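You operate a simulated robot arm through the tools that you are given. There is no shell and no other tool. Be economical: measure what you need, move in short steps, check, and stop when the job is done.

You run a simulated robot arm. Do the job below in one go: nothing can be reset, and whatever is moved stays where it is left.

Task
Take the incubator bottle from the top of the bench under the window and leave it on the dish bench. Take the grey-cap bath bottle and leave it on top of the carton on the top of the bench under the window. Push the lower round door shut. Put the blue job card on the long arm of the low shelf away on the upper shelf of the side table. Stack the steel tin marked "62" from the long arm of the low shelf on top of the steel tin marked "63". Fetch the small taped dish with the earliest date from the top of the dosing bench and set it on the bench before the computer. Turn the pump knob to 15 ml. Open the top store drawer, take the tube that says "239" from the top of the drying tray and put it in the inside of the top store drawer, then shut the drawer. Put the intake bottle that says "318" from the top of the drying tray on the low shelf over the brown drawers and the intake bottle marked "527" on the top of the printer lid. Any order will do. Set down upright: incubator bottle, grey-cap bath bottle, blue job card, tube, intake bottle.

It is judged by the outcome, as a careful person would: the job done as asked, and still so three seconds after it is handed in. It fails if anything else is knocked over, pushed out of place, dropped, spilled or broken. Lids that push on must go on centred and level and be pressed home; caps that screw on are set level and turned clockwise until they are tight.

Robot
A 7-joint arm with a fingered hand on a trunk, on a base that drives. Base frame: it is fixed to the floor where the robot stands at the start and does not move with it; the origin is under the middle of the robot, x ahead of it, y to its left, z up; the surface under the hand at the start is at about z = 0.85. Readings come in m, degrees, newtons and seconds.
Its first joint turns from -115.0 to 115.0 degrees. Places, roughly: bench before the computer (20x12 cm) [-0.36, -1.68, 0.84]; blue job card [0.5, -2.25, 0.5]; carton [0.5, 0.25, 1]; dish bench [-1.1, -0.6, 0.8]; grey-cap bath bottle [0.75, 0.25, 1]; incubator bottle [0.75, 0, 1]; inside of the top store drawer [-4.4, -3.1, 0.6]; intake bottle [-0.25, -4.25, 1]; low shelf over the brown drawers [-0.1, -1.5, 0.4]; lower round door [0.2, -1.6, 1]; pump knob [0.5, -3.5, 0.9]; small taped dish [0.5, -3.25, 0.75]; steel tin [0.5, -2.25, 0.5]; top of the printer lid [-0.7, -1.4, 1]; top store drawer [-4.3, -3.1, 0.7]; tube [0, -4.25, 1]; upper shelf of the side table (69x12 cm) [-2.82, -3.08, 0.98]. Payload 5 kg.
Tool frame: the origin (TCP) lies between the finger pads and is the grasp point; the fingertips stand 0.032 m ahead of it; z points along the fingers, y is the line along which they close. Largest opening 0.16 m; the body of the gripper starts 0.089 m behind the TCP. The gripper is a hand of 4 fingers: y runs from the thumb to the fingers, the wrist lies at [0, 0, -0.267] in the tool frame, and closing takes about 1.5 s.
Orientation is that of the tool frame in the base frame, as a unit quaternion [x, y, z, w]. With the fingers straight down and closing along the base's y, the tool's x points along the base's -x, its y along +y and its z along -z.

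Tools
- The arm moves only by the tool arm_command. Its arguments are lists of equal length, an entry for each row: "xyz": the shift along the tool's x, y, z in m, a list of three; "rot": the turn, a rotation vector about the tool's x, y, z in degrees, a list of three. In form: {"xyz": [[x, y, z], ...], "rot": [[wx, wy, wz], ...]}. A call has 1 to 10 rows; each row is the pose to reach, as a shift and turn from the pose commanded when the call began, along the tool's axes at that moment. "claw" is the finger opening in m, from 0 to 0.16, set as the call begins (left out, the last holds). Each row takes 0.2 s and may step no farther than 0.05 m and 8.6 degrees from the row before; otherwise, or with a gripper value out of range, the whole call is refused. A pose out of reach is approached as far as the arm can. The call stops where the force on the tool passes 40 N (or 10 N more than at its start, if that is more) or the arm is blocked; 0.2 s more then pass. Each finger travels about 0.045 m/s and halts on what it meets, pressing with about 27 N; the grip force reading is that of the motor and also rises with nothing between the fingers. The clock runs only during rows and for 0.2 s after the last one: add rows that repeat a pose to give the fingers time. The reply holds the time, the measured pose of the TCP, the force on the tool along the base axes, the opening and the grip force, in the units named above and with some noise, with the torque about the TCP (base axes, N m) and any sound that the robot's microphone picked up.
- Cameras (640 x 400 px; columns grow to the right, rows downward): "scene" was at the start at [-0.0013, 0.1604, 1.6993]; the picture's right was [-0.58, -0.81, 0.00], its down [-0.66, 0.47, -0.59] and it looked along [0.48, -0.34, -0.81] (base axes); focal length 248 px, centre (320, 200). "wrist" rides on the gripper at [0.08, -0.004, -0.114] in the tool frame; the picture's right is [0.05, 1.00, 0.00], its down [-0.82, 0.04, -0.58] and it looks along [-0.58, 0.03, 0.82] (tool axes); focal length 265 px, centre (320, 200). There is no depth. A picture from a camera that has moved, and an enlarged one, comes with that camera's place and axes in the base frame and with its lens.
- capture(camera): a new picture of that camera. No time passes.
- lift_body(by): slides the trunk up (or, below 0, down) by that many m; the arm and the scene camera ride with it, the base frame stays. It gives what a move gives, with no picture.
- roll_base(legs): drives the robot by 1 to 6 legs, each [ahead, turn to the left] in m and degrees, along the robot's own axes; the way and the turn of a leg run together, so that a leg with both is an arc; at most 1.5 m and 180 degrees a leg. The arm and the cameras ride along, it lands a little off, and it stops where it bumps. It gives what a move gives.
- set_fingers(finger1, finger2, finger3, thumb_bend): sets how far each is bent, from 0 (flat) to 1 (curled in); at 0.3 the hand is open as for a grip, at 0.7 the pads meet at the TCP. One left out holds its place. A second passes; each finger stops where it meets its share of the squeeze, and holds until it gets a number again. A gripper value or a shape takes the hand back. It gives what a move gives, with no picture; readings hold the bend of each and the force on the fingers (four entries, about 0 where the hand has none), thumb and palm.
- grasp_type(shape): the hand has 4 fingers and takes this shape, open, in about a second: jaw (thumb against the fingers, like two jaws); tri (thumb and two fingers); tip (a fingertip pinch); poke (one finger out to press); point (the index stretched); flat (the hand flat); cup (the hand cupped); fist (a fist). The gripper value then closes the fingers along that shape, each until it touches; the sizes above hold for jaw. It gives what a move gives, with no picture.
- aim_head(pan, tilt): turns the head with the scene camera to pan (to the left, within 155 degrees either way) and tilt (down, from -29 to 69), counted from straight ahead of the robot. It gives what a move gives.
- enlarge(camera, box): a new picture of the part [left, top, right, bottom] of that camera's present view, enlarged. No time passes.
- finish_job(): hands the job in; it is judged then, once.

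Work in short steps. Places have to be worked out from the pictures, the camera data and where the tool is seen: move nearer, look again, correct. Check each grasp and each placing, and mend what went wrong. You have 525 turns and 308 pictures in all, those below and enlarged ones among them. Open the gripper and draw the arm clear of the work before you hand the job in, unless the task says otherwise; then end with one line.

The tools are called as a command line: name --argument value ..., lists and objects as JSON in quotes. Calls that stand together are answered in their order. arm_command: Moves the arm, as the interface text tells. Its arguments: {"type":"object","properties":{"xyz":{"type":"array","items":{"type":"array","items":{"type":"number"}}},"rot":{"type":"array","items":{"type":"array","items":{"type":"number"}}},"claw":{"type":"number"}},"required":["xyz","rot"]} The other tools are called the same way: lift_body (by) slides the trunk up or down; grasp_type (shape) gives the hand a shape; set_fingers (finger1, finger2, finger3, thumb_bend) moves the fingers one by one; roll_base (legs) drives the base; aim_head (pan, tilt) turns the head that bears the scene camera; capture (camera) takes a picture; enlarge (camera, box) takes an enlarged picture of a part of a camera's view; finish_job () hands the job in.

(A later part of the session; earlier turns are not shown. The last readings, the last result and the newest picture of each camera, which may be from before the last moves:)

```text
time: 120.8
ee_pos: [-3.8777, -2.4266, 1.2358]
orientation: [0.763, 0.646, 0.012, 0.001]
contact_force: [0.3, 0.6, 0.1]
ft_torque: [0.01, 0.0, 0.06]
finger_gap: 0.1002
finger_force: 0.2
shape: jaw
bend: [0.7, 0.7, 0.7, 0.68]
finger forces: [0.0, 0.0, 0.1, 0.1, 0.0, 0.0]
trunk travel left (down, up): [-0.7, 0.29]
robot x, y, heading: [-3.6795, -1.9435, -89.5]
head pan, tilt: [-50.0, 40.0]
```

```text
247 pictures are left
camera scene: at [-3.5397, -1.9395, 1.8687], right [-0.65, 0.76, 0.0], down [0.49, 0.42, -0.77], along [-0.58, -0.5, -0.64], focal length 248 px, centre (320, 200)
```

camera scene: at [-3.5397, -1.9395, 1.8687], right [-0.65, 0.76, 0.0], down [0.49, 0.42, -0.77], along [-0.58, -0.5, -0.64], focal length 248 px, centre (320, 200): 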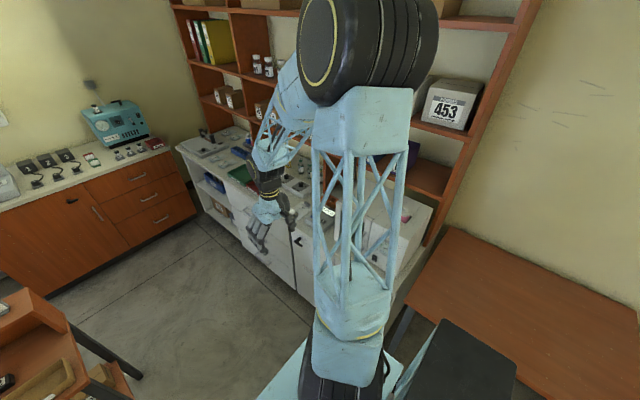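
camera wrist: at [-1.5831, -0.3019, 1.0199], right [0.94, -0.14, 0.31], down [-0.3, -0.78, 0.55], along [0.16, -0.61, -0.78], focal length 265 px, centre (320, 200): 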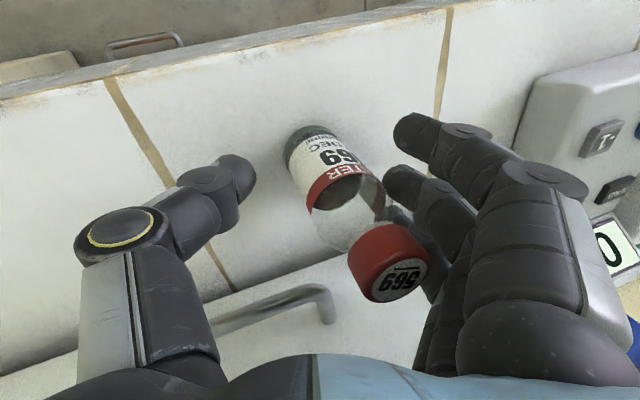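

Now I know the layout: store cabinet on the right (front at x ≈ -4.2), side table at [-2.83, -3.05]. I'll open the top store drawer now on the way. Move closer and face it diagonally.

roll_base --legs '[[0.4, 0], [0, -40]]'

aim_head --pan 10 --tilt 45

capture --camera "scene"

capture --camera "wrist"

```text
time: 125.3
ee_pos: [-4.1338, -2.6002, 1.2354]
orientation: [0.937, 0.35, 0.012, 0.005]
contact_force: [0.0, 0.3, -0.1]
ft_torque: [-0.03, -0.04, 0.03]
finger_gap: 0.1006
finger_force: 0.0
shape: jaw
bend: [0.7, 0.7, 0.7, 0.68]
finger forces: [0.0, 0.0, 0.1, 0.0, 0.0, 0.1]
trunk travel left (down, up): [-0.7, 0.29]
robot x, y, heading: [-3.6727, -2.3612, -129.1]
head pan, tilt: [-50.0, 40.0]
```

```text
time: 126.6
ee_pos: [-4.133, -2.6018, 1.2356]
orientation: [0.937, 0.35, 0.011, 0.005]
contact_force: [0.2, 0.0, 0.2]
ft_torque: [0.02, 0.02, -0.02]
finger_gap: 0.1003
finger_force: 0.0
shape: jaw
bend: [0.7, 0.7, 0.7, 0.68]
finger forces: [0.0, 0.0, 0.0, 0.0, 0.1, 0.0]
trunk travel left (down, up): [-0.7, 0.29]
robot x, y, heading: [-3.6708, -2.3555, -129.0]
head pan, tilt: [10.0, 45.0]
```

```text
246 pictures are left
camera scene: at [-3.5165, -2.5107, 1.8615], right [-0.87, 0.49, 0.0], down [0.34, 0.62, -0.71], along [-0.34, -0.62, -0.71], focal length 248 px, centre (320, 200)
```

scene: 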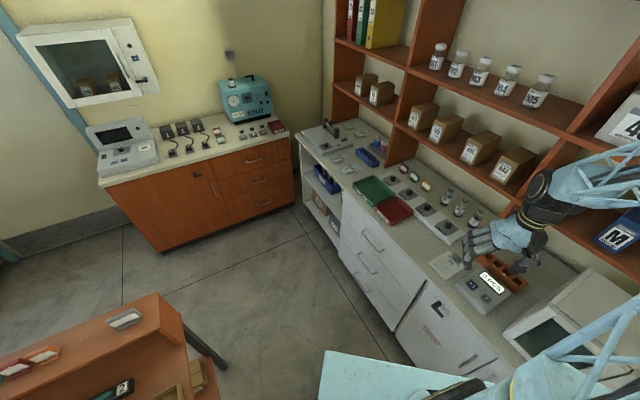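

```text
245 pictures are left
camera wrist: at [-4.0786, -2.5458, 1.3515], right [0.69, -0.72, 0.02], down [-0.6, -0.57, 0.56], along [-0.4, -0.4, -0.83], focal length 265 px, centre (320, 200)
```

wrist: 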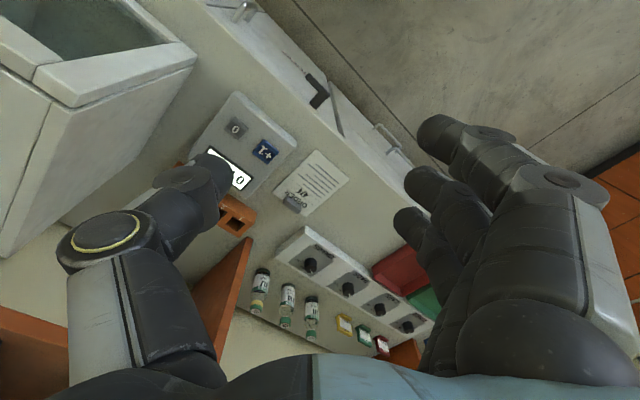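

enlarge --camera "scene" --box '[290, 170, 490, 370]'

```text
2.00 times, centred on (390, 270) of scene
camera zoom: at [-3.5165, -2.5107, 1.8615], right [-0.87, 0.49, 0.0], down [0.34, 0.62, -0.71], along [-0.34, -0.62, -0.71], focal length 496 px, centre (180, 60)
```

zoom: 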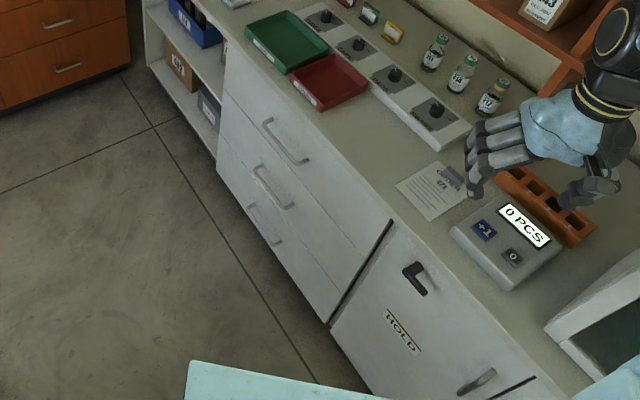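

The top drawer handle is at about [-4.16, -3.08, ~0.71]. I'll bring the hand into the aisle while turning it to point horizontally at the drawer (−x) with the fingers closing vertically.

arm_command --xyz '[[0.005, 0.037, 0], [0.01, 0.074, 0], [0.014, 0.112, 0], [0.019, 0.149, 0], [0.024, 0.186, 0], [0.028, 0.223, 0], [0.033, 0.26, 0], [0.038, 0.298, 0], [0.043, 0.335, 0], [0.047, 0.372, 0]]' --rot '[[7.0, -3.19, -3.19], [14.0, -6.38, -6.38], [21.0, -9.57, -9.57], [28.0, -12.76, -12.76], [35.0, -15.95, -15.95], [42.0, -19.14, -19.14], [49.0, -22.3, -22.3], [56.0, -25.5, -25.5], [63.0, -28.7, -28.7], [70.0, -31.9, -31.9]]'

capture --camera "wrist"

capture --camera "scene"

```text
time: 128.8
ee_pos: [-3.8588, -2.8502, 1.2445]
orientation: [0.619, 0.501, -0.425, -0.431]
contact_force: [5.3, -1.8, -0.2]
ft_torque: [0.02, 0.13, -0.06]
finger_gap: 0.1004
finger_force: 0.1
shape: jaw
bend: [0.7, 0.7, 0.7, 0.68]
finger forces: [0.1, 0.0, 0.0, 0.1, 0.1, 0.0]
trunk travel left (down, up): [-0.7, 0.29]
robot x, y, heading: [-3.6725, -2.3591, -129.2]
head pan, tilt: [10.0, 45.0]
```

```text
243 pictures are left
camera wrist: at [-3.7413, -2.7835, 1.2727], right [0.26, -0.08, -0.96], down [0.45, -0.87, 0.19], along [-0.85, -0.48, -0.19], focal length 265 px, centre (320, 200)
```

wrist: 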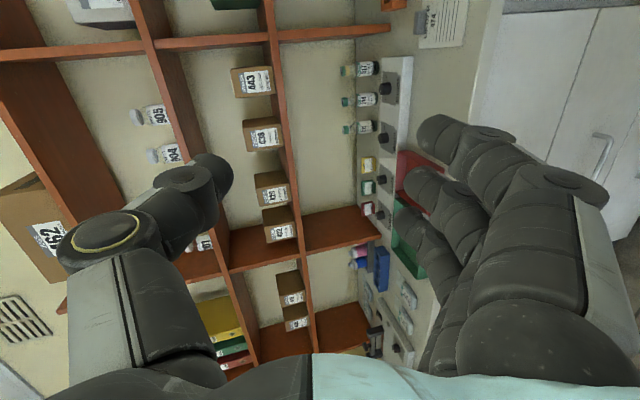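

```text
242 pictures are left
camera scene: at [-3.5158, -2.5128, 1.8612], right [-0.87, 0.49, 0.0], down [0.34, 0.62, -0.71], along [-0.34, -0.62, -0.71], focal length 248 px, centre (320, 200)
```

scene: 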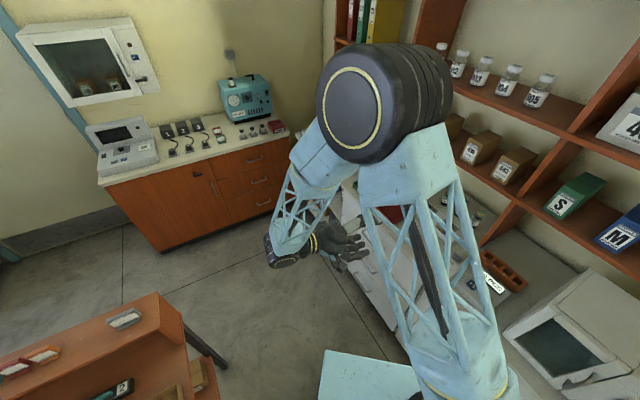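

Rotation works. Finish levelling the hand and move to in front of the drawer at z ≈1.0.

arm_command --xyz '[[-0.0245, 0.026, 0.0173], [-0.049, 0.052, 0.0347], [-0.0735, 0.078, 0.052], [-0.098, 0.104, 0.0693], [-0.1225, 0.13, 0.0867], [-0.147, 0.156, 0.104], [-0.1715, 0.182, 0.1213], [-0.196, 0.208, 0.1387], [-0.2204, 0.234, 0.156]]' --rot '[[3, -1.4, -1.3], [6, -2.8, -2.6], [9, -4.2, -3.9], [12, -5.6, -5.2], [15, -7, -6.4], [15, -7, -6.4], [15, -7, -6.4], [15, -7, -6.4], [15, -7, -6.4]]'

lift_body --by -0.25

capture --camera "wrist"

capture --camera "scene"

```text
time: 130.8
ee_pos: [-3.9695, -3.0831, 0.9983]
orientation: [0.499, 0.504, -0.501, -0.495]
contact_force: [0.0, -0.5, -1.3]
ft_torque: [-0.01, 0.0, -0.02]
finger_gap: 0.1002
finger_force: 0.1
shape: jaw
bend: [0.7, 0.7, 0.7, 0.68]
finger forces: [0.0, 0.0, 0.0, 0.1, 0.1, 0.0]
trunk travel left (down, up): [-0.7, 0.29]
robot x, y, heading: [-3.6732, -2.3587, -128.9]
head pan, tilt: [10.0, 45.0]
```

```text
time: 133.4
ee_pos: [-3.97, -3.0828, 0.7488]
orientation: [0.499, 0.504, -0.502, -0.496]
contact_force: [-0.6, 0.4, -0.6]
ft_torque: [-0.03, -0.01, -0.01]
finger_gap: 0.1002
finger_force: 0.0
shape: jaw
bend: [0.7, 0.7, 0.7, 0.68]
finger forces: [0.0, 0.1, 0.0, 0.0, 0.0, 0.0]
trunk travel left (down, up): [-0.45, 0.54]
robot x, y, heading: [-3.6719, -2.3588, -128.9]
head pan, tilt: [10.0, 45.0]
```

```text
241 pictures are left
camera wrist: at [-3.8575, -3.0016, 0.7549], right [0.01, 0.05, -1.0], down [0.59, -0.81, -0.04], along [-0.81, -0.58, -0.03], focal length 265 px, centre (320, 200)
```

wrist: 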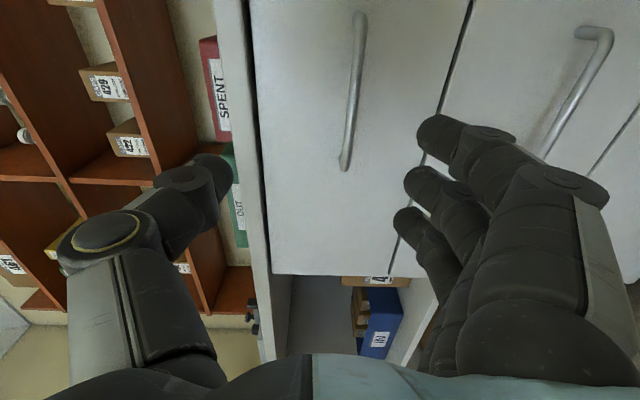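

```text
240 pictures are left
camera scene: at [-3.516, -2.5111, 1.6115], right [-0.87, 0.48, 0.0], down [0.34, 0.62, -0.71], along [-0.34, -0.62, -0.71], focal length 248 px, centre (320, 200)
```

scene: 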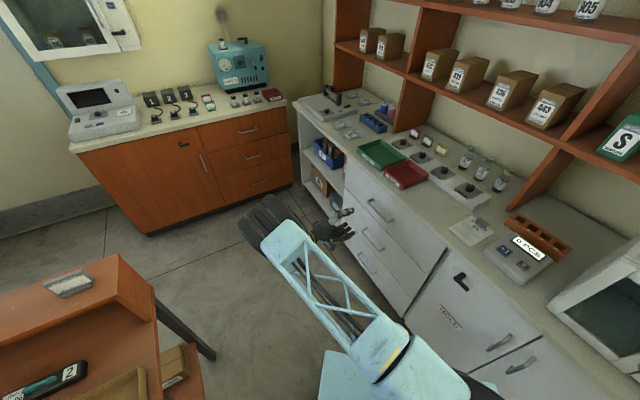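

The handle is clearly seen: bar at z ≈ 0.716, y −3.00…−3.16, x ≈ −4.155. I align vertically and advance most of the way.

arm_command --xyz '[[0, 0.017, 0.03], [0, 0.033, 0.06], [0, 0.033, 0.1], [0, 0.033, 0.13]]' --rot '[[0, 0, 0], [0, 0, 0], [0, 0, 0], [0, 0, 0]]'

capture --camera "wrist"

```text
time: 134.4
ee_pos: [-4.0989, -3.0833, 0.7147]
orientation: [0.5, 0.504, -0.501, -0.495]
contact_force: [-0.9, 0.3, -0.1]
ft_torque: [-0.03, 0.01, 0.0]
finger_gap: 0.1005
finger_force: 0.0
shape: jaw
bend: [0.7, 0.7, 0.7, 0.68]
finger forces: [0.0, 0.1, 0.0, 0.1, 0.0, 0.1]
trunk travel left (down, up): [-0.45, 0.54]
robot x, y, heading: [-3.6734, -2.3553, -129.0]
head pan, tilt: [10.0, 45.0]
```

```text
239 pictures are left
camera wrist: at [-3.9872, -3.0017, 0.7202], right [0.01, 0.05, -1.0], down [0.59, -0.81, -0.04], along [-0.81, -0.59, -0.03], focal length 265 px, centre (320, 200)
```

wrist: 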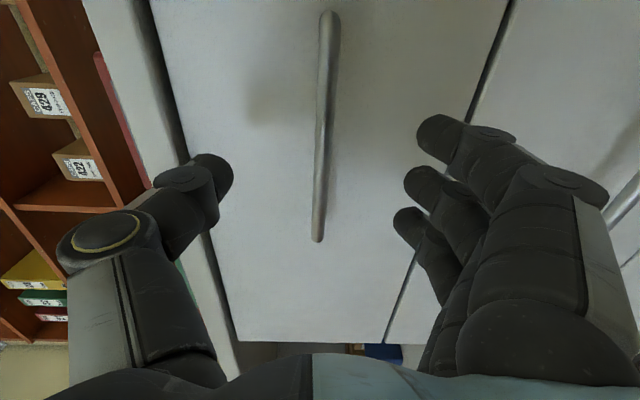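

Aligned. Advance 3 cm and close on the bar.

arm_command --xyz '[[0, 0, 0.015], [0, 0, 0.03]]' --rot '[[0, 0, 0], [0, 0, 0]]'

arm_command --xyz '[[0, 0, 0], [0, 0, 0], [0, 0, 0], [0, 0, 0], [0, 0, 0], [0, 0, 0], [0, 0, 0], [0, 0, 0], [0, 0, 0]]' --rot '[[0, 0, 0], [0, 0, 0], [0, 0, 0], [0, 0, 0], [0, 0, 0], [0, 0, 0], [0, 0, 0], [0, 0, 0], [0, 0, 0]]' --claw 0.0

capture --camera "wrist"

```text
time: 135.0
ee_pos: [-4.1294, -3.0833, 0.7151]
orientation: [0.499, 0.503, -0.501, -0.496]
contact_force: [0.3, -0.2, 0.2]
ft_torque: [0.0, -0.01, 0.01]
finger_gap: 0.1003
finger_force: 0.0
shape: jaw
bend: [0.7, 0.7, 0.7, 0.68]
finger forces: [0.1, 0.0, 0.1, 0.1, 0.1, 0.0]
trunk travel left (down, up): [-0.45, 0.54]
robot x, y, heading: [-3.6743, -2.3602, -129.2]
head pan, tilt: [10.0, 45.0]
```

```text
time: 137.0
ee_pos: [-4.1281, -3.0831, 0.7158]
orientation: [0.499, 0.504, -0.501, -0.496]
contact_force: [0.9, 0.1, -2.5]
ft_torque: [-0.03, -0.09, -0.01]
finger_gap: 0.0051
finger_force: 26.7
shape: jaw
bend: [0.71, 0.71, 0.71, 0.7]
finger forces: [7.6, 7.4, 7.7, 0.0, 19.7, 0.0]
trunk travel left (down, up): [-0.45, 0.54]
robot x, y, heading: [-3.6728, -2.3579, -129.2]
head pan, tilt: [10.0, 45.0]
```

```text
238 pictures are left
camera wrist: at [-4.0164, -3.002, 0.7212], right [0.01, 0.05, -1.0], down [0.59, -0.81, -0.04], along [-0.81, -0.58, -0.03], focal length 265 px, centre (320, 200)
```

wrist: 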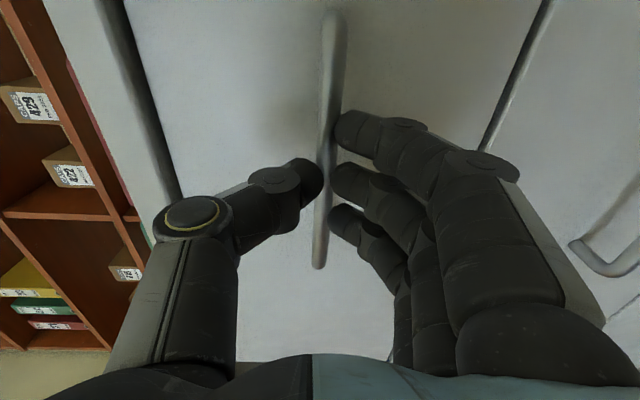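

Firm grip on the bar. Pull straight out.

arm_command --xyz '[[0, 0, -0.02], [0, 0, -0.05], [0, 0, -0.08], [0, 0, -0.11], [0, 0, -0.14], [0, 0, -0.17], [0, 0, -0.2]]' --rot '[[0, 0, 0], [0, 0, 0], [0, 0, 0], [0, 0, 0], [0, 0, 0], [0, 0, 0], [0, 0, 0]]'

capture --camera "scene"

```text
time: 138.6
ee_pos: [-3.9301, -3.078, 0.7141]
orientation: [0.5, 0.503, -0.501, -0.496]
contact_force: [-0.7, 0.4, 0.2]
ft_torque: [0.01, -0.04, -0.02]
finger_gap: 0.0005
finger_force: 26.9
shape: jaw
bend: [0.73, 0.72, 0.73, 0.73]
finger forces: [0.0, 0.1, 0.0, 0.0, 0.0, 0.0]
trunk travel left (down, up): [-0.45, 0.54]
robot x, y, heading: [-3.6732, -2.3572, -129.0]
head pan, tilt: [10.0, 45.0]
```

```text
237 pictures are left
camera scene: at [-3.5161, -2.5113, 1.6114], right [-0.87, 0.48, 0.0], down [0.34, 0.62, -0.71], along [-0.34, -0.62, -0.71], focal length 248 px, centre (320, 200)
```

scene: 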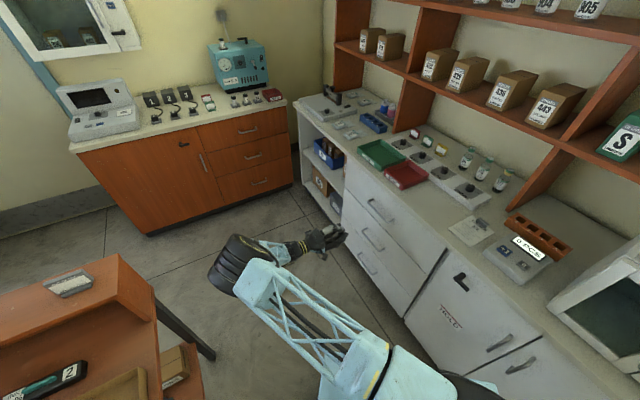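

It slipped off (drawer did not move). Grip deeper: advance open until the tips nearly touch the drawer face, then close behind the bar.

arm_command --xyz '[[0, 0.0, 0], [0, 0.0, 0], [0, 0.0, 0], [0, 0.0, 0.04], [0, 0, 0.08], [0, 0, 0.12], [0, 0, 0.16], [0, 0, 0.2], [0, 0, 0.21], [0, 0, 0.22]]' --rot '[[0, 0, 0], [0, 0, 0], [0, 0, 0], [0, 0, 0], [0, 0, 0], [0, 0, 0], [0, 0, 0], [0, 0, 0], [0, 0, 0], [0, 0, 0]]' --claw 0.08

capture --camera "wrist"

```text
time: 140.8
ee_pos: [-4.1498, -3.0833, 0.715]
orientation: [0.499, 0.504, -0.501, -0.496]
contact_force: [0.3, 0.7, 0.2]
ft_torque: [0.01, -0.03, 0.0]
finger_gap: 0.0792
finger_force: 0.1
shape: jaw
bend: [0.72, 0.72, 0.72, 0.7]
finger forces: [0.1, 0.0, 0.0, 0.0, 0.0, 0.0]
trunk travel left (down, up): [-0.45, 0.54]
robot x, y, heading: [-3.672, -2.3559, -129.2]
head pan, tilt: [10.0, 45.0]
```

```text
236 pictures are left
camera wrist: at [-4.0371, -3.003, 0.7203], right [0.01, 0.05, -1.0], down [0.59, -0.81, -0.04], along [-0.81, -0.58, -0.03], focal length 265 px, centre (320, 200)
```

wrist: 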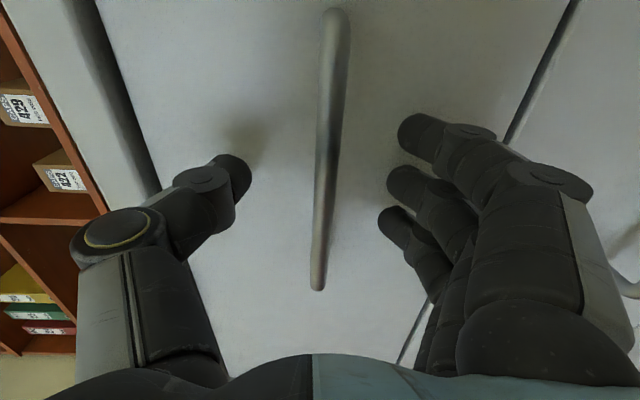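

arm_command --xyz '[[0, 0, 0.005], [0, 0, 0.01], [0, 0, 0.015]]' --rot '[[0, 0, 0], [0, 0, 0], [0, 0, 0]]'

arm_command --xyz '[[0, 0, 0], [0, 0, 0], [0, 0, 0], [0, 0, 0], [0, 0, 0], [0, 0, 0], [0, 0, 0], [0, 0, 0], [0, 0, 0]]' --rot '[[0, 0, 0], [0, 0, 0], [0, 0, 0], [0, 0, 0], [0, 0, 0], [0, 0, 0], [0, 0, 0], [0, 0, 0], [0, 0, 0]]' --claw 0.0

capture --camera "wrist"

```text
time: 141.6
ee_pos: [-4.1599, -3.0848, 0.7146]
orientation: [0.499, 0.505, -0.502, -0.494]
contact_force: [41.1, 7.8, 0.1]
ft_torque: [0.05, -0.16, -0.63]
finger_gap: 0.0793
finger_force: 0.0
shape: jaw
bend: [0.74, 0.73, 0.73, 0.7]
finger forces: [11.5, 7.8, 4.4, 0.0, 16.4, 0.0]
trunk travel left (down, up): [-0.45, 0.54]
robot x, y, heading: [-3.6717, -2.3592, -129.2]
head pan, tilt: [10.0, 45.0]
```

```text
time: 142.1
ee_pos: [-4.161, -3.0852, 0.7124]
orientation: [0.502, 0.505, -0.501, -0.492]
contact_force: [10.0, 0.0, 4.0]
ft_torque: [-0.03, -0.17, -0.04]
finger_gap: 0.0037
finger_force: 26.6
shape: jaw
bend: [0.73, 0.72, 0.73, 0.73]
finger forces: [0.0, 0.0, 0.0, 0.0, 0.0, 0.1]
trunk travel left (down, up): [-0.45, 0.54]
robot x, y, heading: [-3.6733, -2.3584, -128.9]
head pan, tilt: [10.0, 45.0]
stopped in row 2: the force on the tool passed its limit at 55 N (the readings are from after the stop); the commanded pose is now the measured one
```

```text
235 pictures are left
camera wrist: at [-4.0489, -3.004, 0.7185], right [0.01, 0.05, -1.0], down [0.59, -0.81, -0.03], along [-0.81, -0.59, -0.04], focal length 265 px, centre (320, 200)
```

wrist: 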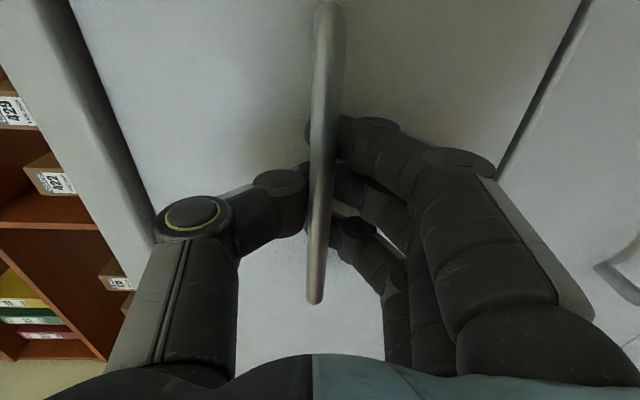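

Fingertips now meet behind the bar. Pull.

arm_command --xyz '[[0, 0, -0.02], [0, 0, -0.05], [0, 0, -0.08], [0, 0, -0.11], [0, 0, -0.14], [0, 0, -0.17], [0, 0, -0.2], [0, 0, -0.23]]' --rot '[[0, 0, 0], [0, 0, 0], [0, 0, 0], [0, 0, 0], [0, 0, 0], [0, 0, 0], [0, 0, 0], [0, 0, 0]]'

capture --camera "scene"

```text
time: 143.9
ee_pos: [-3.93, -3.0828, 0.7135]
orientation: [0.502, 0.505, -0.501, -0.492]
contact_force: [2.4, 0.7, 4.1]
ft_torque: [0.0, -0.06, 0.0]
finger_gap: 0.0021
finger_force: 27.3
shape: jaw
bend: [0.73, 0.71, 0.73, 0.74]
finger forces: [0.0, 0.0, 0.0, 0.0, 0.1, 0.0]
trunk travel left (down, up): [-0.45, 0.54]
robot x, y, heading: [-3.6719, -2.3529, -128.6]
head pan, tilt: [10.0, 45.0]
```

```text
234 pictures are left
camera scene: at [-3.5145, -2.5102, 1.6114], right [-0.88, 0.48, 0.0], down [0.34, 0.62, -0.71], along [-0.34, -0.62, -0.71], focal length 248 px, centre (320, 200)
```

scene: 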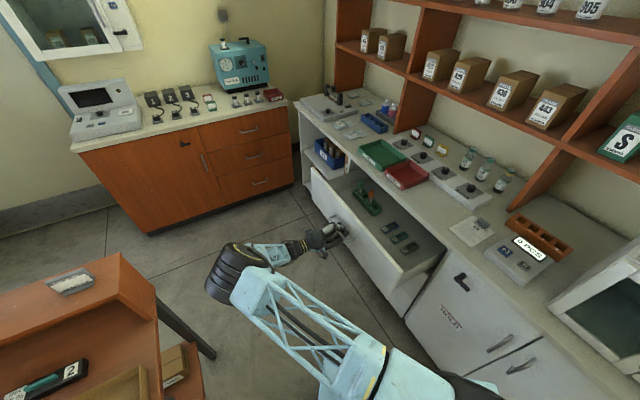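

Drawer opened ~0.22 m. Let me see its inside.

enlarge --camera "scene" --box '[310, 150, 450, 290]'

```text
2.86 times, centred on (380, 220) of scene
camera zoom: at [-3.5145, -2.5102, 1.6114], right [-0.88, 0.48, 0.0], down [0.34, 0.62, -0.71], along [-0.34, -0.62, -0.71], focal length 708 px, centre (149, 143)
```

zoom: 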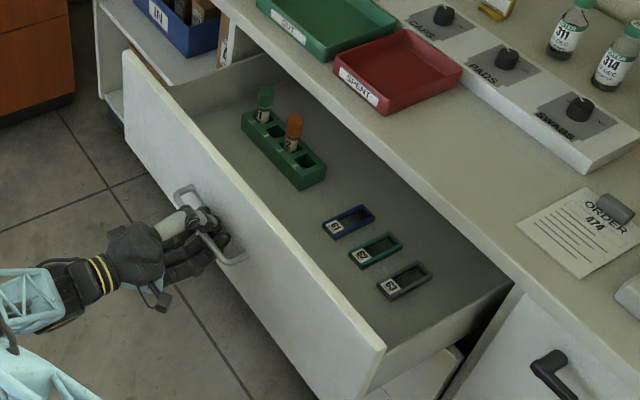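

Inside: a green rack with two free slots. Release the handle and back off.

arm_command --xyz '[[0, 0, 0], [0, 0, 0], [0, 0, 0], [0, 0, 0], [0, 0, 0], [0, 0, 0], [0, 0, -0.04], [0, 0, -0.08], [0, 0, -0.12]]' --rot '[[0, 0, 0], [0, 0, 0], [0, 0, 0], [0, 0, 0], [0, 0, 0], [0, 0, 0], [0, 0, 0], [0, 0, 0], [0, 0, 0]]' --claw 0.1

lift_body --by 0.4

arm_command --xyz '[[0, 0, 0], [0, 0, 0], [0, 0, 0], [0, 0, 0], [0.02, 0, 0], [0.04, 0, 0], [0.06, 0, 0], [0.08, 0, 0], [0.1, 0, 0], [0.12, 0, 0]]' --rot '[[-7.2, 2.5, 2.5], [-14.4, 5.1, 5.1], [-21.5, 7.6, 7.6], [-28.7, 10.2, 10.2], [-35.9, 12.7, 12.7], [-43.1, 15.3, 15.3], [-50.3, 17.8, 17.8], [-57.4, 20.3, 20.3], [-64.6, 22.9, 22.9], [-71.8, 25.4, 25.4]]'

capture --camera "scene"

```text
time: 145.9
ee_pos: [-3.8122, -3.0795, 0.7195]
orientation: [0.502, 0.505, -0.5, -0.493]
contact_force: [0.2, -0.2, -1.2]
ft_torque: [0.03, -0.03, -0.01]
finger_gap: 0.0997
finger_force: 0.1
shape: jaw
bend: [0.71, 0.71, 0.71, 0.68]
finger forces: [0.1, 0.1, 0.0, 0.0, 0.0, 0.1]
trunk travel left (down, up): [-0.45, 0.54]
robot x, y, heading: [-3.6725, -2.354, -129.0]
head pan, tilt: [10.0, 45.0]
```

```text
time: 149.7
ee_pos: [-3.8124, -3.0811, 1.1188]
orientation: [0.501, 0.506, -0.5, -0.492]
contact_force: [0.2, 0.4, 0.1]
ft_torque: [0.01, 0.0, -0.02]
finger_gap: 0.0996
finger_force: 0.1
shape: jaw
bend: [0.71, 0.71, 0.71, 0.68]
finger forces: [0.0, 0.0, 0.0, 0.0, 0.1, 0.0]
trunk travel left (down, up): [-0.85, 0.14]
robot x, y, heading: [-3.6722, -2.357, -128.9]
head pan, tilt: [10.0, 45.0]
```

```text
time: 151.9
ee_pos: [-3.8171, -2.96, 1.1196]
orientation: [0.873, 0.472, -0.088, -0.087]
contact_force: [-0.7, 0.4, 0.5]
ft_torque: [-0.01, -0.03, -0.02]
finger_gap: 0.0997
finger_force: 0.1
shape: jaw
bend: [0.71, 0.71, 0.71, 0.68]
finger forces: [0.0, 0.0, 0.0, 0.1, 0.0, 0.0]
trunk travel left (down, up): [-0.85, 0.14]
robot x, y, heading: [-3.6672, -2.3591, -128.7]
head pan, tilt: [10.0, 45.0]
```

```text
232 pictures are left
camera scene: at [-3.5184, -2.5089, 2.0118], right [-0.88, 0.48, 0.0], down [0.34, 0.62, -0.71], along [-0.34, -0.62, -0.71], focal length 248 px, centre (320, 200)
```

scene: 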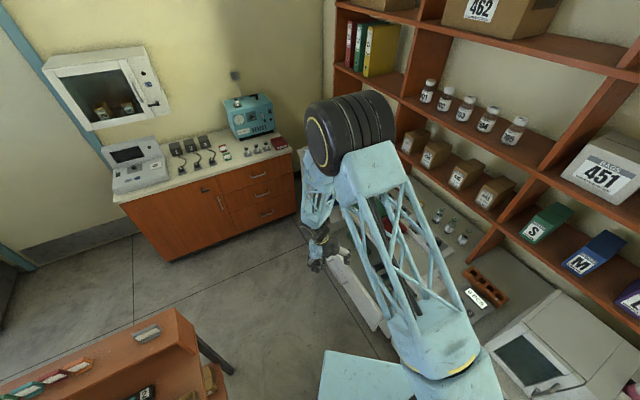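

Finish levelling the hand, then back away a little and turn to face +x.

arm_command --xyz '[[0, 0, -0.02], [0, 0, -0.05], [0, 0, -0.05]]' --rot '[[-6, 2.1, 2.1], [-12, 4.2, 4.2], [-14.4, 5.1, 5.1]]'

roll_base --legs '[[-0.25, 0], [0, 65], [0, 64]]'

aim_head --pan 0 --tilt 30

capture --camera "scene"

```text
time: 152.7
ee_pos: [-3.8024, -2.965, 1.1667]
orientation: [0.9, 0.436, 0.006, 0.006]
contact_force: [-0.1, 0.2, -0.4]
ft_torque: [0.02, -0.01, 0.01]
finger_gap: 0.0997
finger_force: 0.0
shape: jaw
bend: [0.71, 0.71, 0.71, 0.68]
finger forces: [0.1, 0.0, 0.0, 0.0, 0.0, 0.1]
trunk travel left (down, up): [-0.85, 0.14]
robot x, y, heading: [-3.6721, -2.3537, -128.8]
head pan, tilt: [10.0, 45.0]
```

```text
time: 160.5
ee_pos: [-2.9557, -1.8894, 1.1669]
orientation: [0.001, 1.0, 0.007, -0.003]
contact_force: [0.0, 0.2, -0.1]
ft_torque: [-0.02, -0.01, 0.01]
finger_gap: 0.0999
finger_force: 0.2
shape: jaw
bend: [0.71, 0.71, 0.71, 0.68]
finger forces: [0.0, 0.0, 0.1, 0.1, 0.1, 0.0]
trunk travel left (down, up): [-0.85, 0.14]
robot x, y, heading: [-3.5119, -2.1595, -0.4]
head pan, tilt: [10.0, 45.0]
```

```text
time: 161.2
ee_pos: [-2.9558, -1.8891, 1.1673]
orientation: [0.0, 1.0, 0.006, -0.004]
contact_force: [-0.2, 0.0, -0.6]
ft_torque: [-0.04, -0.01, 0.01]
finger_gap: 0.0996
finger_force: 0.1
shape: jaw
bend: [0.71, 0.71, 0.71, 0.68]
finger forces: [0.1, 0.0, 0.0, 0.0, 0.0, 0.0]
trunk travel left (down, up): [-0.85, 0.14]
robot x, y, heading: [-3.5156, -2.1621, -0.9]
head pan, tilt: [0.0, 30.0]
```

```text
231 pictures are left
camera scene: at [-3.4816, -1.9591, 2.034], right [-0.01, -1.0, 0.0], down [-0.5, 0.01, -0.87], along [0.87, -0.01, -0.5], focal length 248 px, centre (320, 200)
```

scene: 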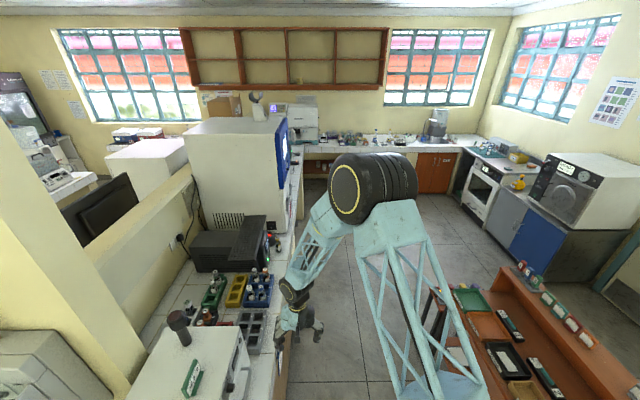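

Hand hangs near the partition bench edge; shift it to the aisle centre, then drive forward.

arm_command --xyz '[[0, -0.045, 0], [0, -0.09, 0], [0, -0.135, 0], [0, -0.18, 0], [0, -0.225, 0], [0, -0.26, 0]]' --rot '[[0, 0, 0], [0, 0, 0], [0, 0, 0], [0, 0, 0], [0, 0, 0], [0, 0, 0]]'

roll_base --legs '[[1.3, 0]]'

aim_head --pan 15 --tilt 30

capture --camera "scene"

aim_head --pan -50 --tilt 30

capture --camera "scene"

```text
time: 162.6
ee_pos: [-2.9563, -2.1527, 1.16]
orientation: [0.001, 1.0, 0.008, -0.003]
contact_force: [-0.9, -0.4, -0.2]
ft_torque: [0.03, 0.01, -0.01]
finger_gap: 0.0997
finger_force: 0.1
shape: jaw
bend: [0.71, 0.71, 0.71, 0.68]
finger forces: [0.0, 0.0, 0.1, 0.1, 0.1, 0.0]
trunk travel left (down, up): [-0.85, 0.14]
robot x, y, heading: [-3.5131, -2.1629, -0.5]
head pan, tilt: [0.0, 30.0]
```

```text
time: 169.2
ee_pos: [-1.6435, -2.1482, 1.1591]
orientation: [-0.009, 1.0, 0.008, -0.003]
contact_force: [0.0, 1.1, -0.2]
ft_torque: [0.0, 0.01, -0.03]
finger_gap: 0.0996
finger_force: 0.0
shape: jaw
bend: [0.71, 0.71, 0.71, 0.68]
finger forces: [0.0, 0.0, 0.0, 0.0, 0.0, 0.0]
trunk travel left (down, up): [-0.85, 0.14]
robot x, y, heading: [-2.2003, -2.1633, 0.2]
head pan, tilt: [0.0, 30.0]
```

```text
time: 170.0
ee_pos: [-1.6439, -2.1459, 1.1594]
orientation: [-0.008, 1.0, 0.006, -0.003]
contact_force: [-1.3, 0.0, 1.0]
ft_torque: [0.0, -0.03, -0.01]
finger_gap: 0.1
finger_force: 0.0
shape: jaw
bend: [0.71, 0.71, 0.71, 0.68]
finger forces: [0.1, 0.0, 0.0, 0.0, 0.1, 0.0]
trunk travel left (down, up): [-0.85, 0.14]
robot x, y, heading: [-2.2009, -2.167, 0.2]
head pan, tilt: [15.0, 30.0]
```

```text
230 pictures are left
camera scene: at [-2.176, -1.9405, 2.0341], right [0.26, -0.96, 0.0], down [-0.48, -0.13, -0.87], along [0.84, 0.23, -0.5], focal length 248 px, centre (320, 200)
```

scene: 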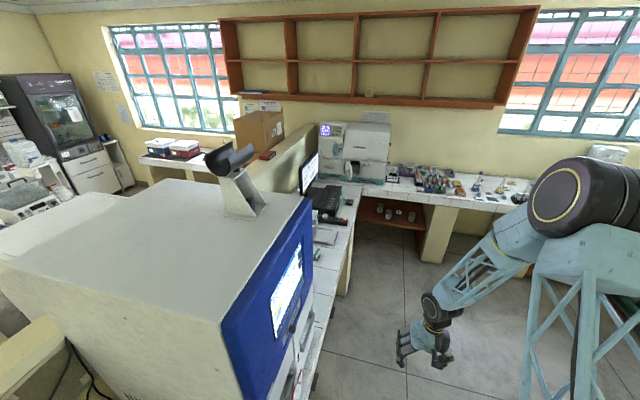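

```text
time: 171.3
ee_pos: [-1.6437, -2.1481, 1.1598]
orientation: [-0.008, 1.0, 0.007, -0.004]
contact_force: [-0.5, 0.2, -0.3]
ft_torque: [0.01, -0.03, -0.01]
finger_gap: 0.0996
finger_force: 0.0
shape: jaw
bend: [0.71, 0.71, 0.71, 0.68]
finger forces: [0.0, 0.1, 0.0, 0.0, 0.0, 0.1]
trunk travel left (down, up): [-0.85, 0.14]
robot x, y, heading: [-2.1972, -2.1672, 0.1]
head pan, tilt: [-50.0, 30.0]
```

```text
229 pictures are left
camera scene: at [-2.2048, -2.0331, 2.0341], right [-0.76, -0.65, 0.0], down [-0.32, 0.38, -0.87], along [0.56, -0.66, -0.5], focal length 248 px, centre (320, 200)
```

scene: 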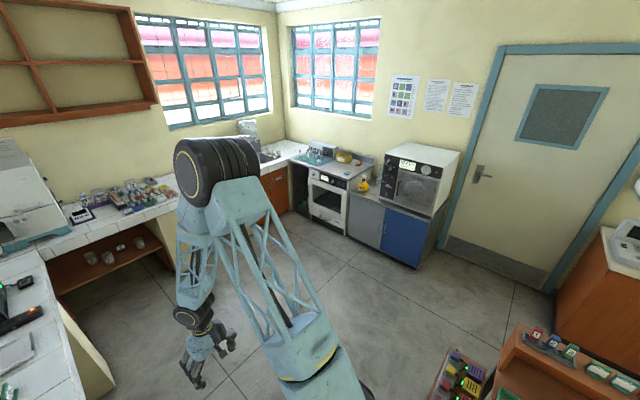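

Continue toward the far corner.

roll_base --legs '[[1.2, 0]]'

aim_head --pan 10 --tilt 40

capture --camera "scene"

aim_head --pan 60 --tilt 40

capture --camera "scene"

aim_head --pan -55 --tilt 35

capture --camera "scene"

```text
time: 177.5
ee_pos: [-0.4328, -2.1946, 1.1595]
orientation: [0.016, 1.0, 0.007, -0.003]
contact_force: [-0.1, 0.3, 0.8]
ft_torque: [-0.02, 0.04, -0.02]
finger_gap: 0.0995
finger_force: 0.1
shape: jaw
bend: [0.71, 0.71, 0.71, 0.68]
finger forces: [0.0, 0.0, 0.1, 0.0, 0.0, 0.0]
trunk travel left (down, up): [-0.85, 0.14]
robot x, y, heading: [-0.9917, -2.1931, -2.4]
head pan, tilt: [-50.0, 30.0]
```

```text
time: 178.8
ee_pos: [-0.4318, -2.1947, 1.1605]
orientation: [0.016, 1.0, 0.007, -0.003]
contact_force: [0.7, -0.1, -0.3]
ft_torque: [0.02, -0.03, -0.02]
finger_gap: 0.0996
finger_force: 0.1
shape: jaw
bend: [0.71, 0.71, 0.71, 0.68]
finger forces: [0.0, 0.0, 0.0, 0.0, 0.0, 0.0]
trunk travel left (down, up): [-0.85, 0.14]
robot x, y, heading: [-0.9917, -2.1873, -2.4]
head pan, tilt: [10.0, 40.0]
```

```text
228 pictures are left
camera scene: at [-0.9584, -1.9725, 2.0187], right [0.13, -0.99, 0.0], down [-0.64, -0.09, -0.77], along [0.76, 0.1, -0.64], focal length 248 px, centre (320, 200)
```

scene: 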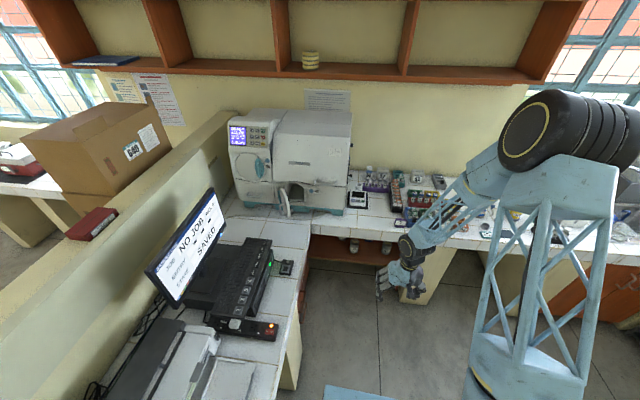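

```text
time: 180.0
ee_pos: [-0.4324, -2.1968, 1.16]
orientation: [0.017, 1.0, 0.007, -0.004]
contact_force: [0.2, -0.1, 0.5]
ft_torque: [0.01, -0.02, 0.02]
finger_gap: 0.0998
finger_force: 0.0
shape: jaw
bend: [0.71, 0.71, 0.71, 0.68]
finger forces: [0.0, 0.1, 0.0, 0.0, 0.0, 0.0]
trunk travel left (down, up): [-0.85, 0.14]
robot x, y, heading: [-0.9898, -2.1914, -2.3]
head pan, tilt: [60.0, 40.0]
```

```text
227 pictures are left
camera scene: at [-0.9971, -1.9119, 2.0187], right [0.84, -0.54, 0.0], down [-0.34, -0.54, -0.77], along [0.41, 0.65, -0.64], focal length 248 px, centre (320, 200)
```

scene: 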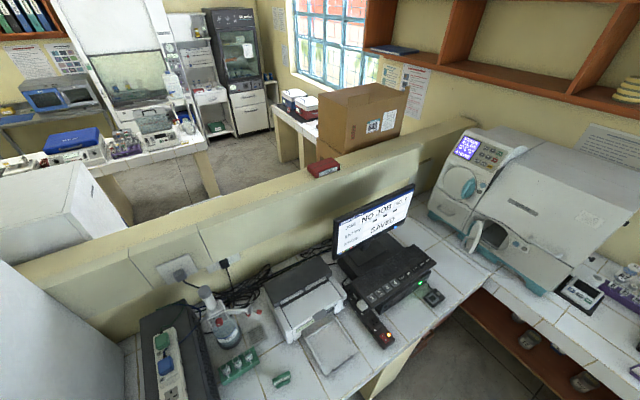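

```text
time: 181.9
ee_pos: [-0.4331, -2.1948, 1.1611]
orientation: [0.015, 1.0, 0.007, -0.003]
contact_force: [-0.5, -0.1, 0.8]
ft_torque: [0.01, -0.01, 0.01]
finger_gap: 0.0997
finger_force: 0.0
shape: jaw
bend: [0.71, 0.71, 0.71, 0.68]
finger forces: [0.0, 0.0, 0.1, 0.1, 0.0, 0.0]
trunk travel left (down, up): [-0.85, 0.14]
robot x, y, heading: [-0.9906, -2.1891, -2.3]
head pan, tilt: [-55.0, 35.0]
```

```text
226 pictures are left
camera scene: at [-0.9951, -2.0578, 2.0263], right [-0.84, -0.54, 0.0], down [-0.31, 0.48, -0.82], along [0.44, -0.69, -0.57], focal length 248 px, centre (320, 200)
```

scene: 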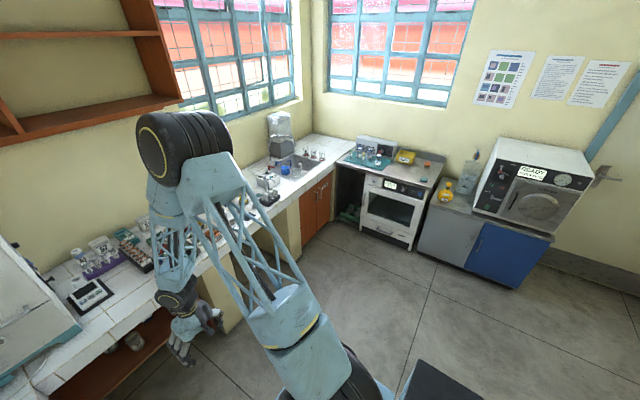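

Let me zoom on the analyzer's round doors, and the desk area.

aim_head --pan 30 --tilt 40

enlarge --camera "scene" --box '[240, 90, 480, 270]'

enlarge --camera "scene" --box '[80, 180, 360, 400]'

```text
time: 183.5
ee_pos: [-0.4331, -2.1956, 1.1606]
orientation: [0.016, 1.0, 0.007, -0.003]
contact_force: [0.3, -0.7, 0.2]
ft_torque: [0.01, 0.0, 0.03]
finger_gap: 0.0997
finger_force: 0.0
shape: jaw
bend: [0.71, 0.71, 0.71, 0.68]
finger forces: [0.1, 0.0, 0.1, 0.1, 0.1, 0.0]
trunk travel left (down, up): [-0.85, 0.14]
robot x, y, heading: [-0.9907, -2.1917, -2.0]
head pan, tilt: [30.0, 40.0]
```

```text
2.22 times, centred on (360, 180) of scene
camera zoom: at [-0.9673, -1.9443, 2.0187], right [0.46, -0.89, 0.0], down [-0.57, -0.3, -0.77], along [0.68, 0.36, -0.64], focal length 551 px, centre (231, 244)
```

zoom: 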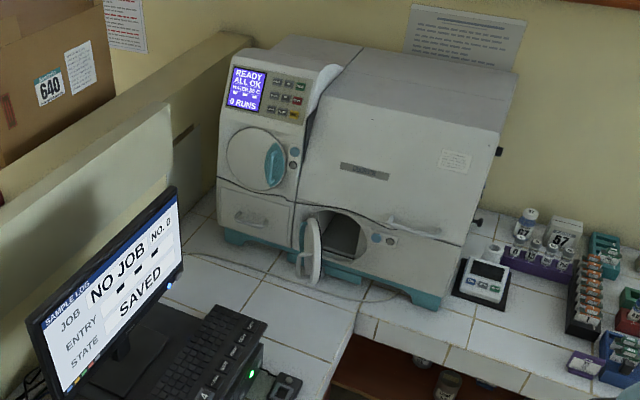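

```text
1.82 times, centred on (220, 290) of scene
camera zoom: at [-0.9673, -1.9443, 2.0187], right [0.46, -0.89, 0.0], down [-0.57, -0.3, -0.77], along [0.68, 0.36, -0.64], focal length 451 px, centre (502, 36)
```

zoom: 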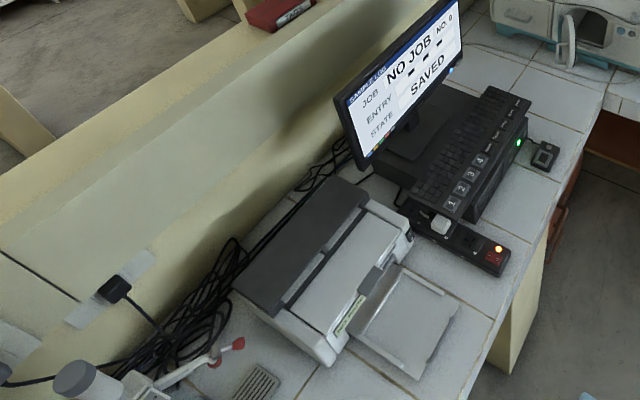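

The lower round door is hinged on its left (+y) side and stands open toward −x at about [0.2, −1.6, 1.0]. Drive closer and look at it from nearer.

roll_base --legs '[[0.55, 4]]'

aim_head --pan 35 --tilt 48

capture --camera "scene"

enlarge --camera "scene" --box '[190, 100, 390, 260]'

```text
time: 186.6
ee_pos: [0.1083, -2.157, 1.1603]
orientation: [-0.02, 1.0, 0.007, -0.003]
contact_force: [0.2, -1.0, -0.7]
ft_torque: [0.03, 0.02, 0.0]
finger_gap: 0.0997
finger_force: 0.0
shape: jaw
bend: [0.71, 0.71, 0.71, 0.68]
finger forces: [0.0, 0.1, 0.0, 0.0, 0.0, 0.0]
trunk travel left (down, up): [-0.85, 0.14]
robot x, y, heading: [-0.4499, -2.1887, 1.6]
head pan, tilt: [30.0, 40.0]
```

```text
time: 187.3
ee_pos: [0.1062, -2.1564, 1.1604]
orientation: [-0.021, 1.0, 0.007, -0.003]
contact_force: [-0.4, -0.4, -0.5]
ft_torque: [0.0, 0.0, -0.02]
finger_gap: 0.0998
finger_force: 0.2
shape: jaw
bend: [0.71, 0.71, 0.71, 0.68]
finger forces: [0.0, 0.1, 0.0, 0.1, 0.0, 0.0]
trunk travel left (down, up): [-0.85, 0.14]
robot x, y, heading: [-0.4466, -2.1924, 2.2]
head pan, tilt: [35.0, 48.0]
```

```text
223 pictures are left
camera scene: at [-0.4532, -1.9433, 2.0073], right [0.6, -0.8, 0.0], down [-0.59, -0.45, -0.67], along [0.54, 0.4, -0.74], focal length 248 px, centre (320, 200)
```

scene: 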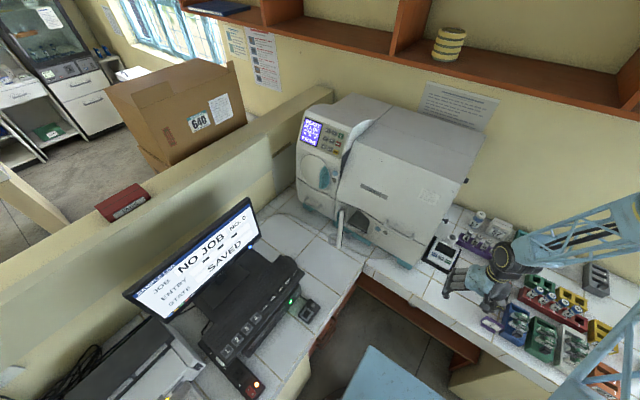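

```text
2.50 times, centred on (290, 180) of scene
camera zoom: at [-0.4532, -1.9433, 2.0073], right [0.6, -0.8, 0.0], down [-0.59, -0.45, -0.67], along [0.54, 0.4, -0.74], focal length 620 px, centre (395, 250)
```

zoom: 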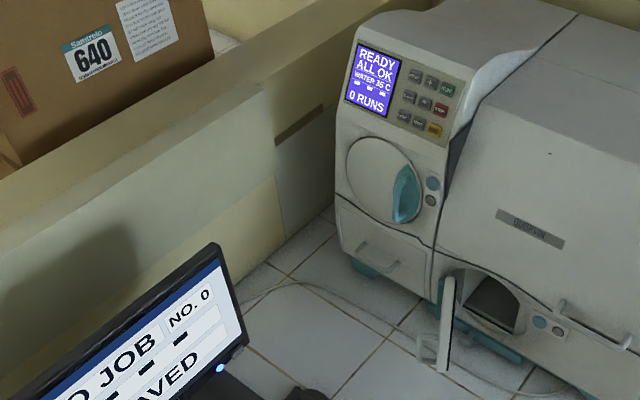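

The door stands ~60° open, hinge near [0.275, −1.55], free edge near [0.16, −1.61]. I close the fingers to a paddle, move closer and bring the hand beside the door's outer face.

roll_base --legs '[[0.12, 0]]'

arm_command --xyz '[[0.015, 0.045, 0], [0.03, 0.09, 0], [0.045, 0.135, 0], [0.06, 0.18, 0], [0.075, 0.225, 0], [0.09, 0.27, 0], [0.1, 0.315, 0], [0.11, 0.36, 0], [0.11, 0.405, 0], [0.11, 0.45, 0]]' --rot '[[0, 0, 0], [0, 0, 0], [0, 0, 0], [0, 0, 0], [0, 0, 0], [0, 0, 0], [0, 0, 0], [0, 0, 0], [0, 0, 0], [0, 0, 0]]' --claw 0.0

arm_command --xyz '[[0, 0.045, 0], [0, 0.09, 0], [0, 0.135, 0], [0, 0.18, 0], [0, 0.2, 0]]' --rot '[[0, 0, 0], [0, 0, 0], [0, 0, 0], [0, 0, 0], [0, 0, 0]]'

capture --camera "scene"

capture --camera "wrist"

```text
time: 188.5
ee_pos: [0.2245, -2.1517, 1.159]
orientation: [-0.022, 1.0, 0.007, -0.005]
contact_force: [0.6, 0.1, 0.5]
ft_torque: [0.0, 0.05, 0.01]
finger_gap: 0.0995
finger_force: 0.2
shape: jaw
bend: [0.71, 0.71, 0.71, 0.68]
finger forces: [0.1, 0.0, 0.0, 0.0, 0.0, 0.1]
trunk travel left (down, up): [-0.85, 0.14]
robot x, y, heading: [-0.3294, -2.1883, 1.9]
head pan, tilt: [35.0, 48.0]
```

```text
time: 190.7
ee_pos: [0.0921, -1.7068, 1.1669]
orientation: [-0.022, 1.0, 0.007, -0.004]
contact_force: [-0.4, 0.9, 0.0]
ft_torque: [-0.04, 0.01, 0.01]
finger_gap: 0.0
finger_force: 26.8
shape: jaw
bend: [0.69, 0.63, 0.69, 0.67]
finger forces: [0.0, 0.0, 0.1, 0.1, 0.0, 0.1]
trunk travel left (down, up): [-0.85, 0.14]
robot x, y, heading: [-0.3333, -2.1862, 2.0]
head pan, tilt: [35.0, 48.0]
```

```text
time: 191.9
ee_pos: [0.0833, -1.5071, 1.1719]
orientation: [-0.021, 1.0, 0.007, -0.003]
contact_force: [-0.6, 0.2, 0.7]
ft_torque: [-0.01, -0.03, 0.01]
finger_gap: 0.0
finger_force: 27.2
shape: jaw
bend: [0.69, 0.63, 0.69, 0.67]
finger forces: [0.0, 0.0, 0.0, 0.1, 0.0, 0.0]
trunk travel left (down, up): [-0.85, 0.14]
robot x, y, heading: [-0.3338, -2.1863, 2.0]
head pan, tilt: [35.0, 48.0]
```

```text
221 pictures are left
camera scene: at [-0.3378, -1.9384, 2.0072], right [0.6, -0.8, 0.0], down [-0.59, -0.45, -0.67], along [0.54, 0.4, -0.74], focal length 248 px, centre (320, 200)
```

scene: 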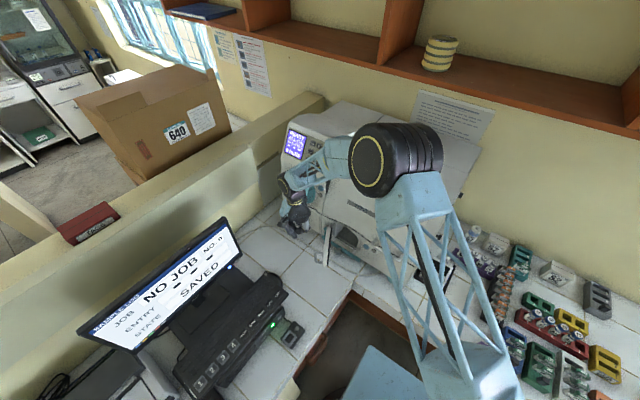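

```text
220 pictures are left
camera wrist: at [0.003, -1.5175, 1.2866], right [-0.1, 1.0, 0.01], down [0.82, 0.07, 0.57], along [0.57, 0.07, -0.82], focal length 265 px, centre (320, 200)
```

wrist: 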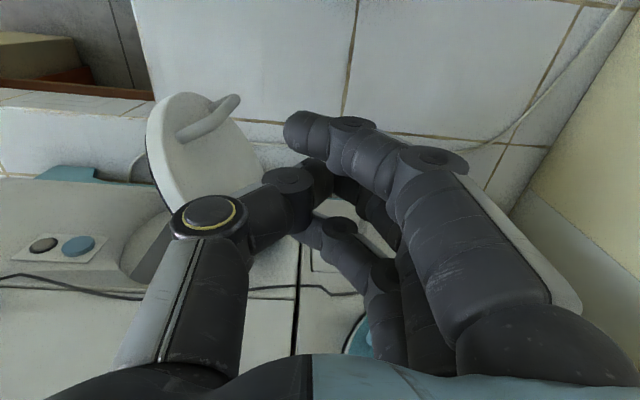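

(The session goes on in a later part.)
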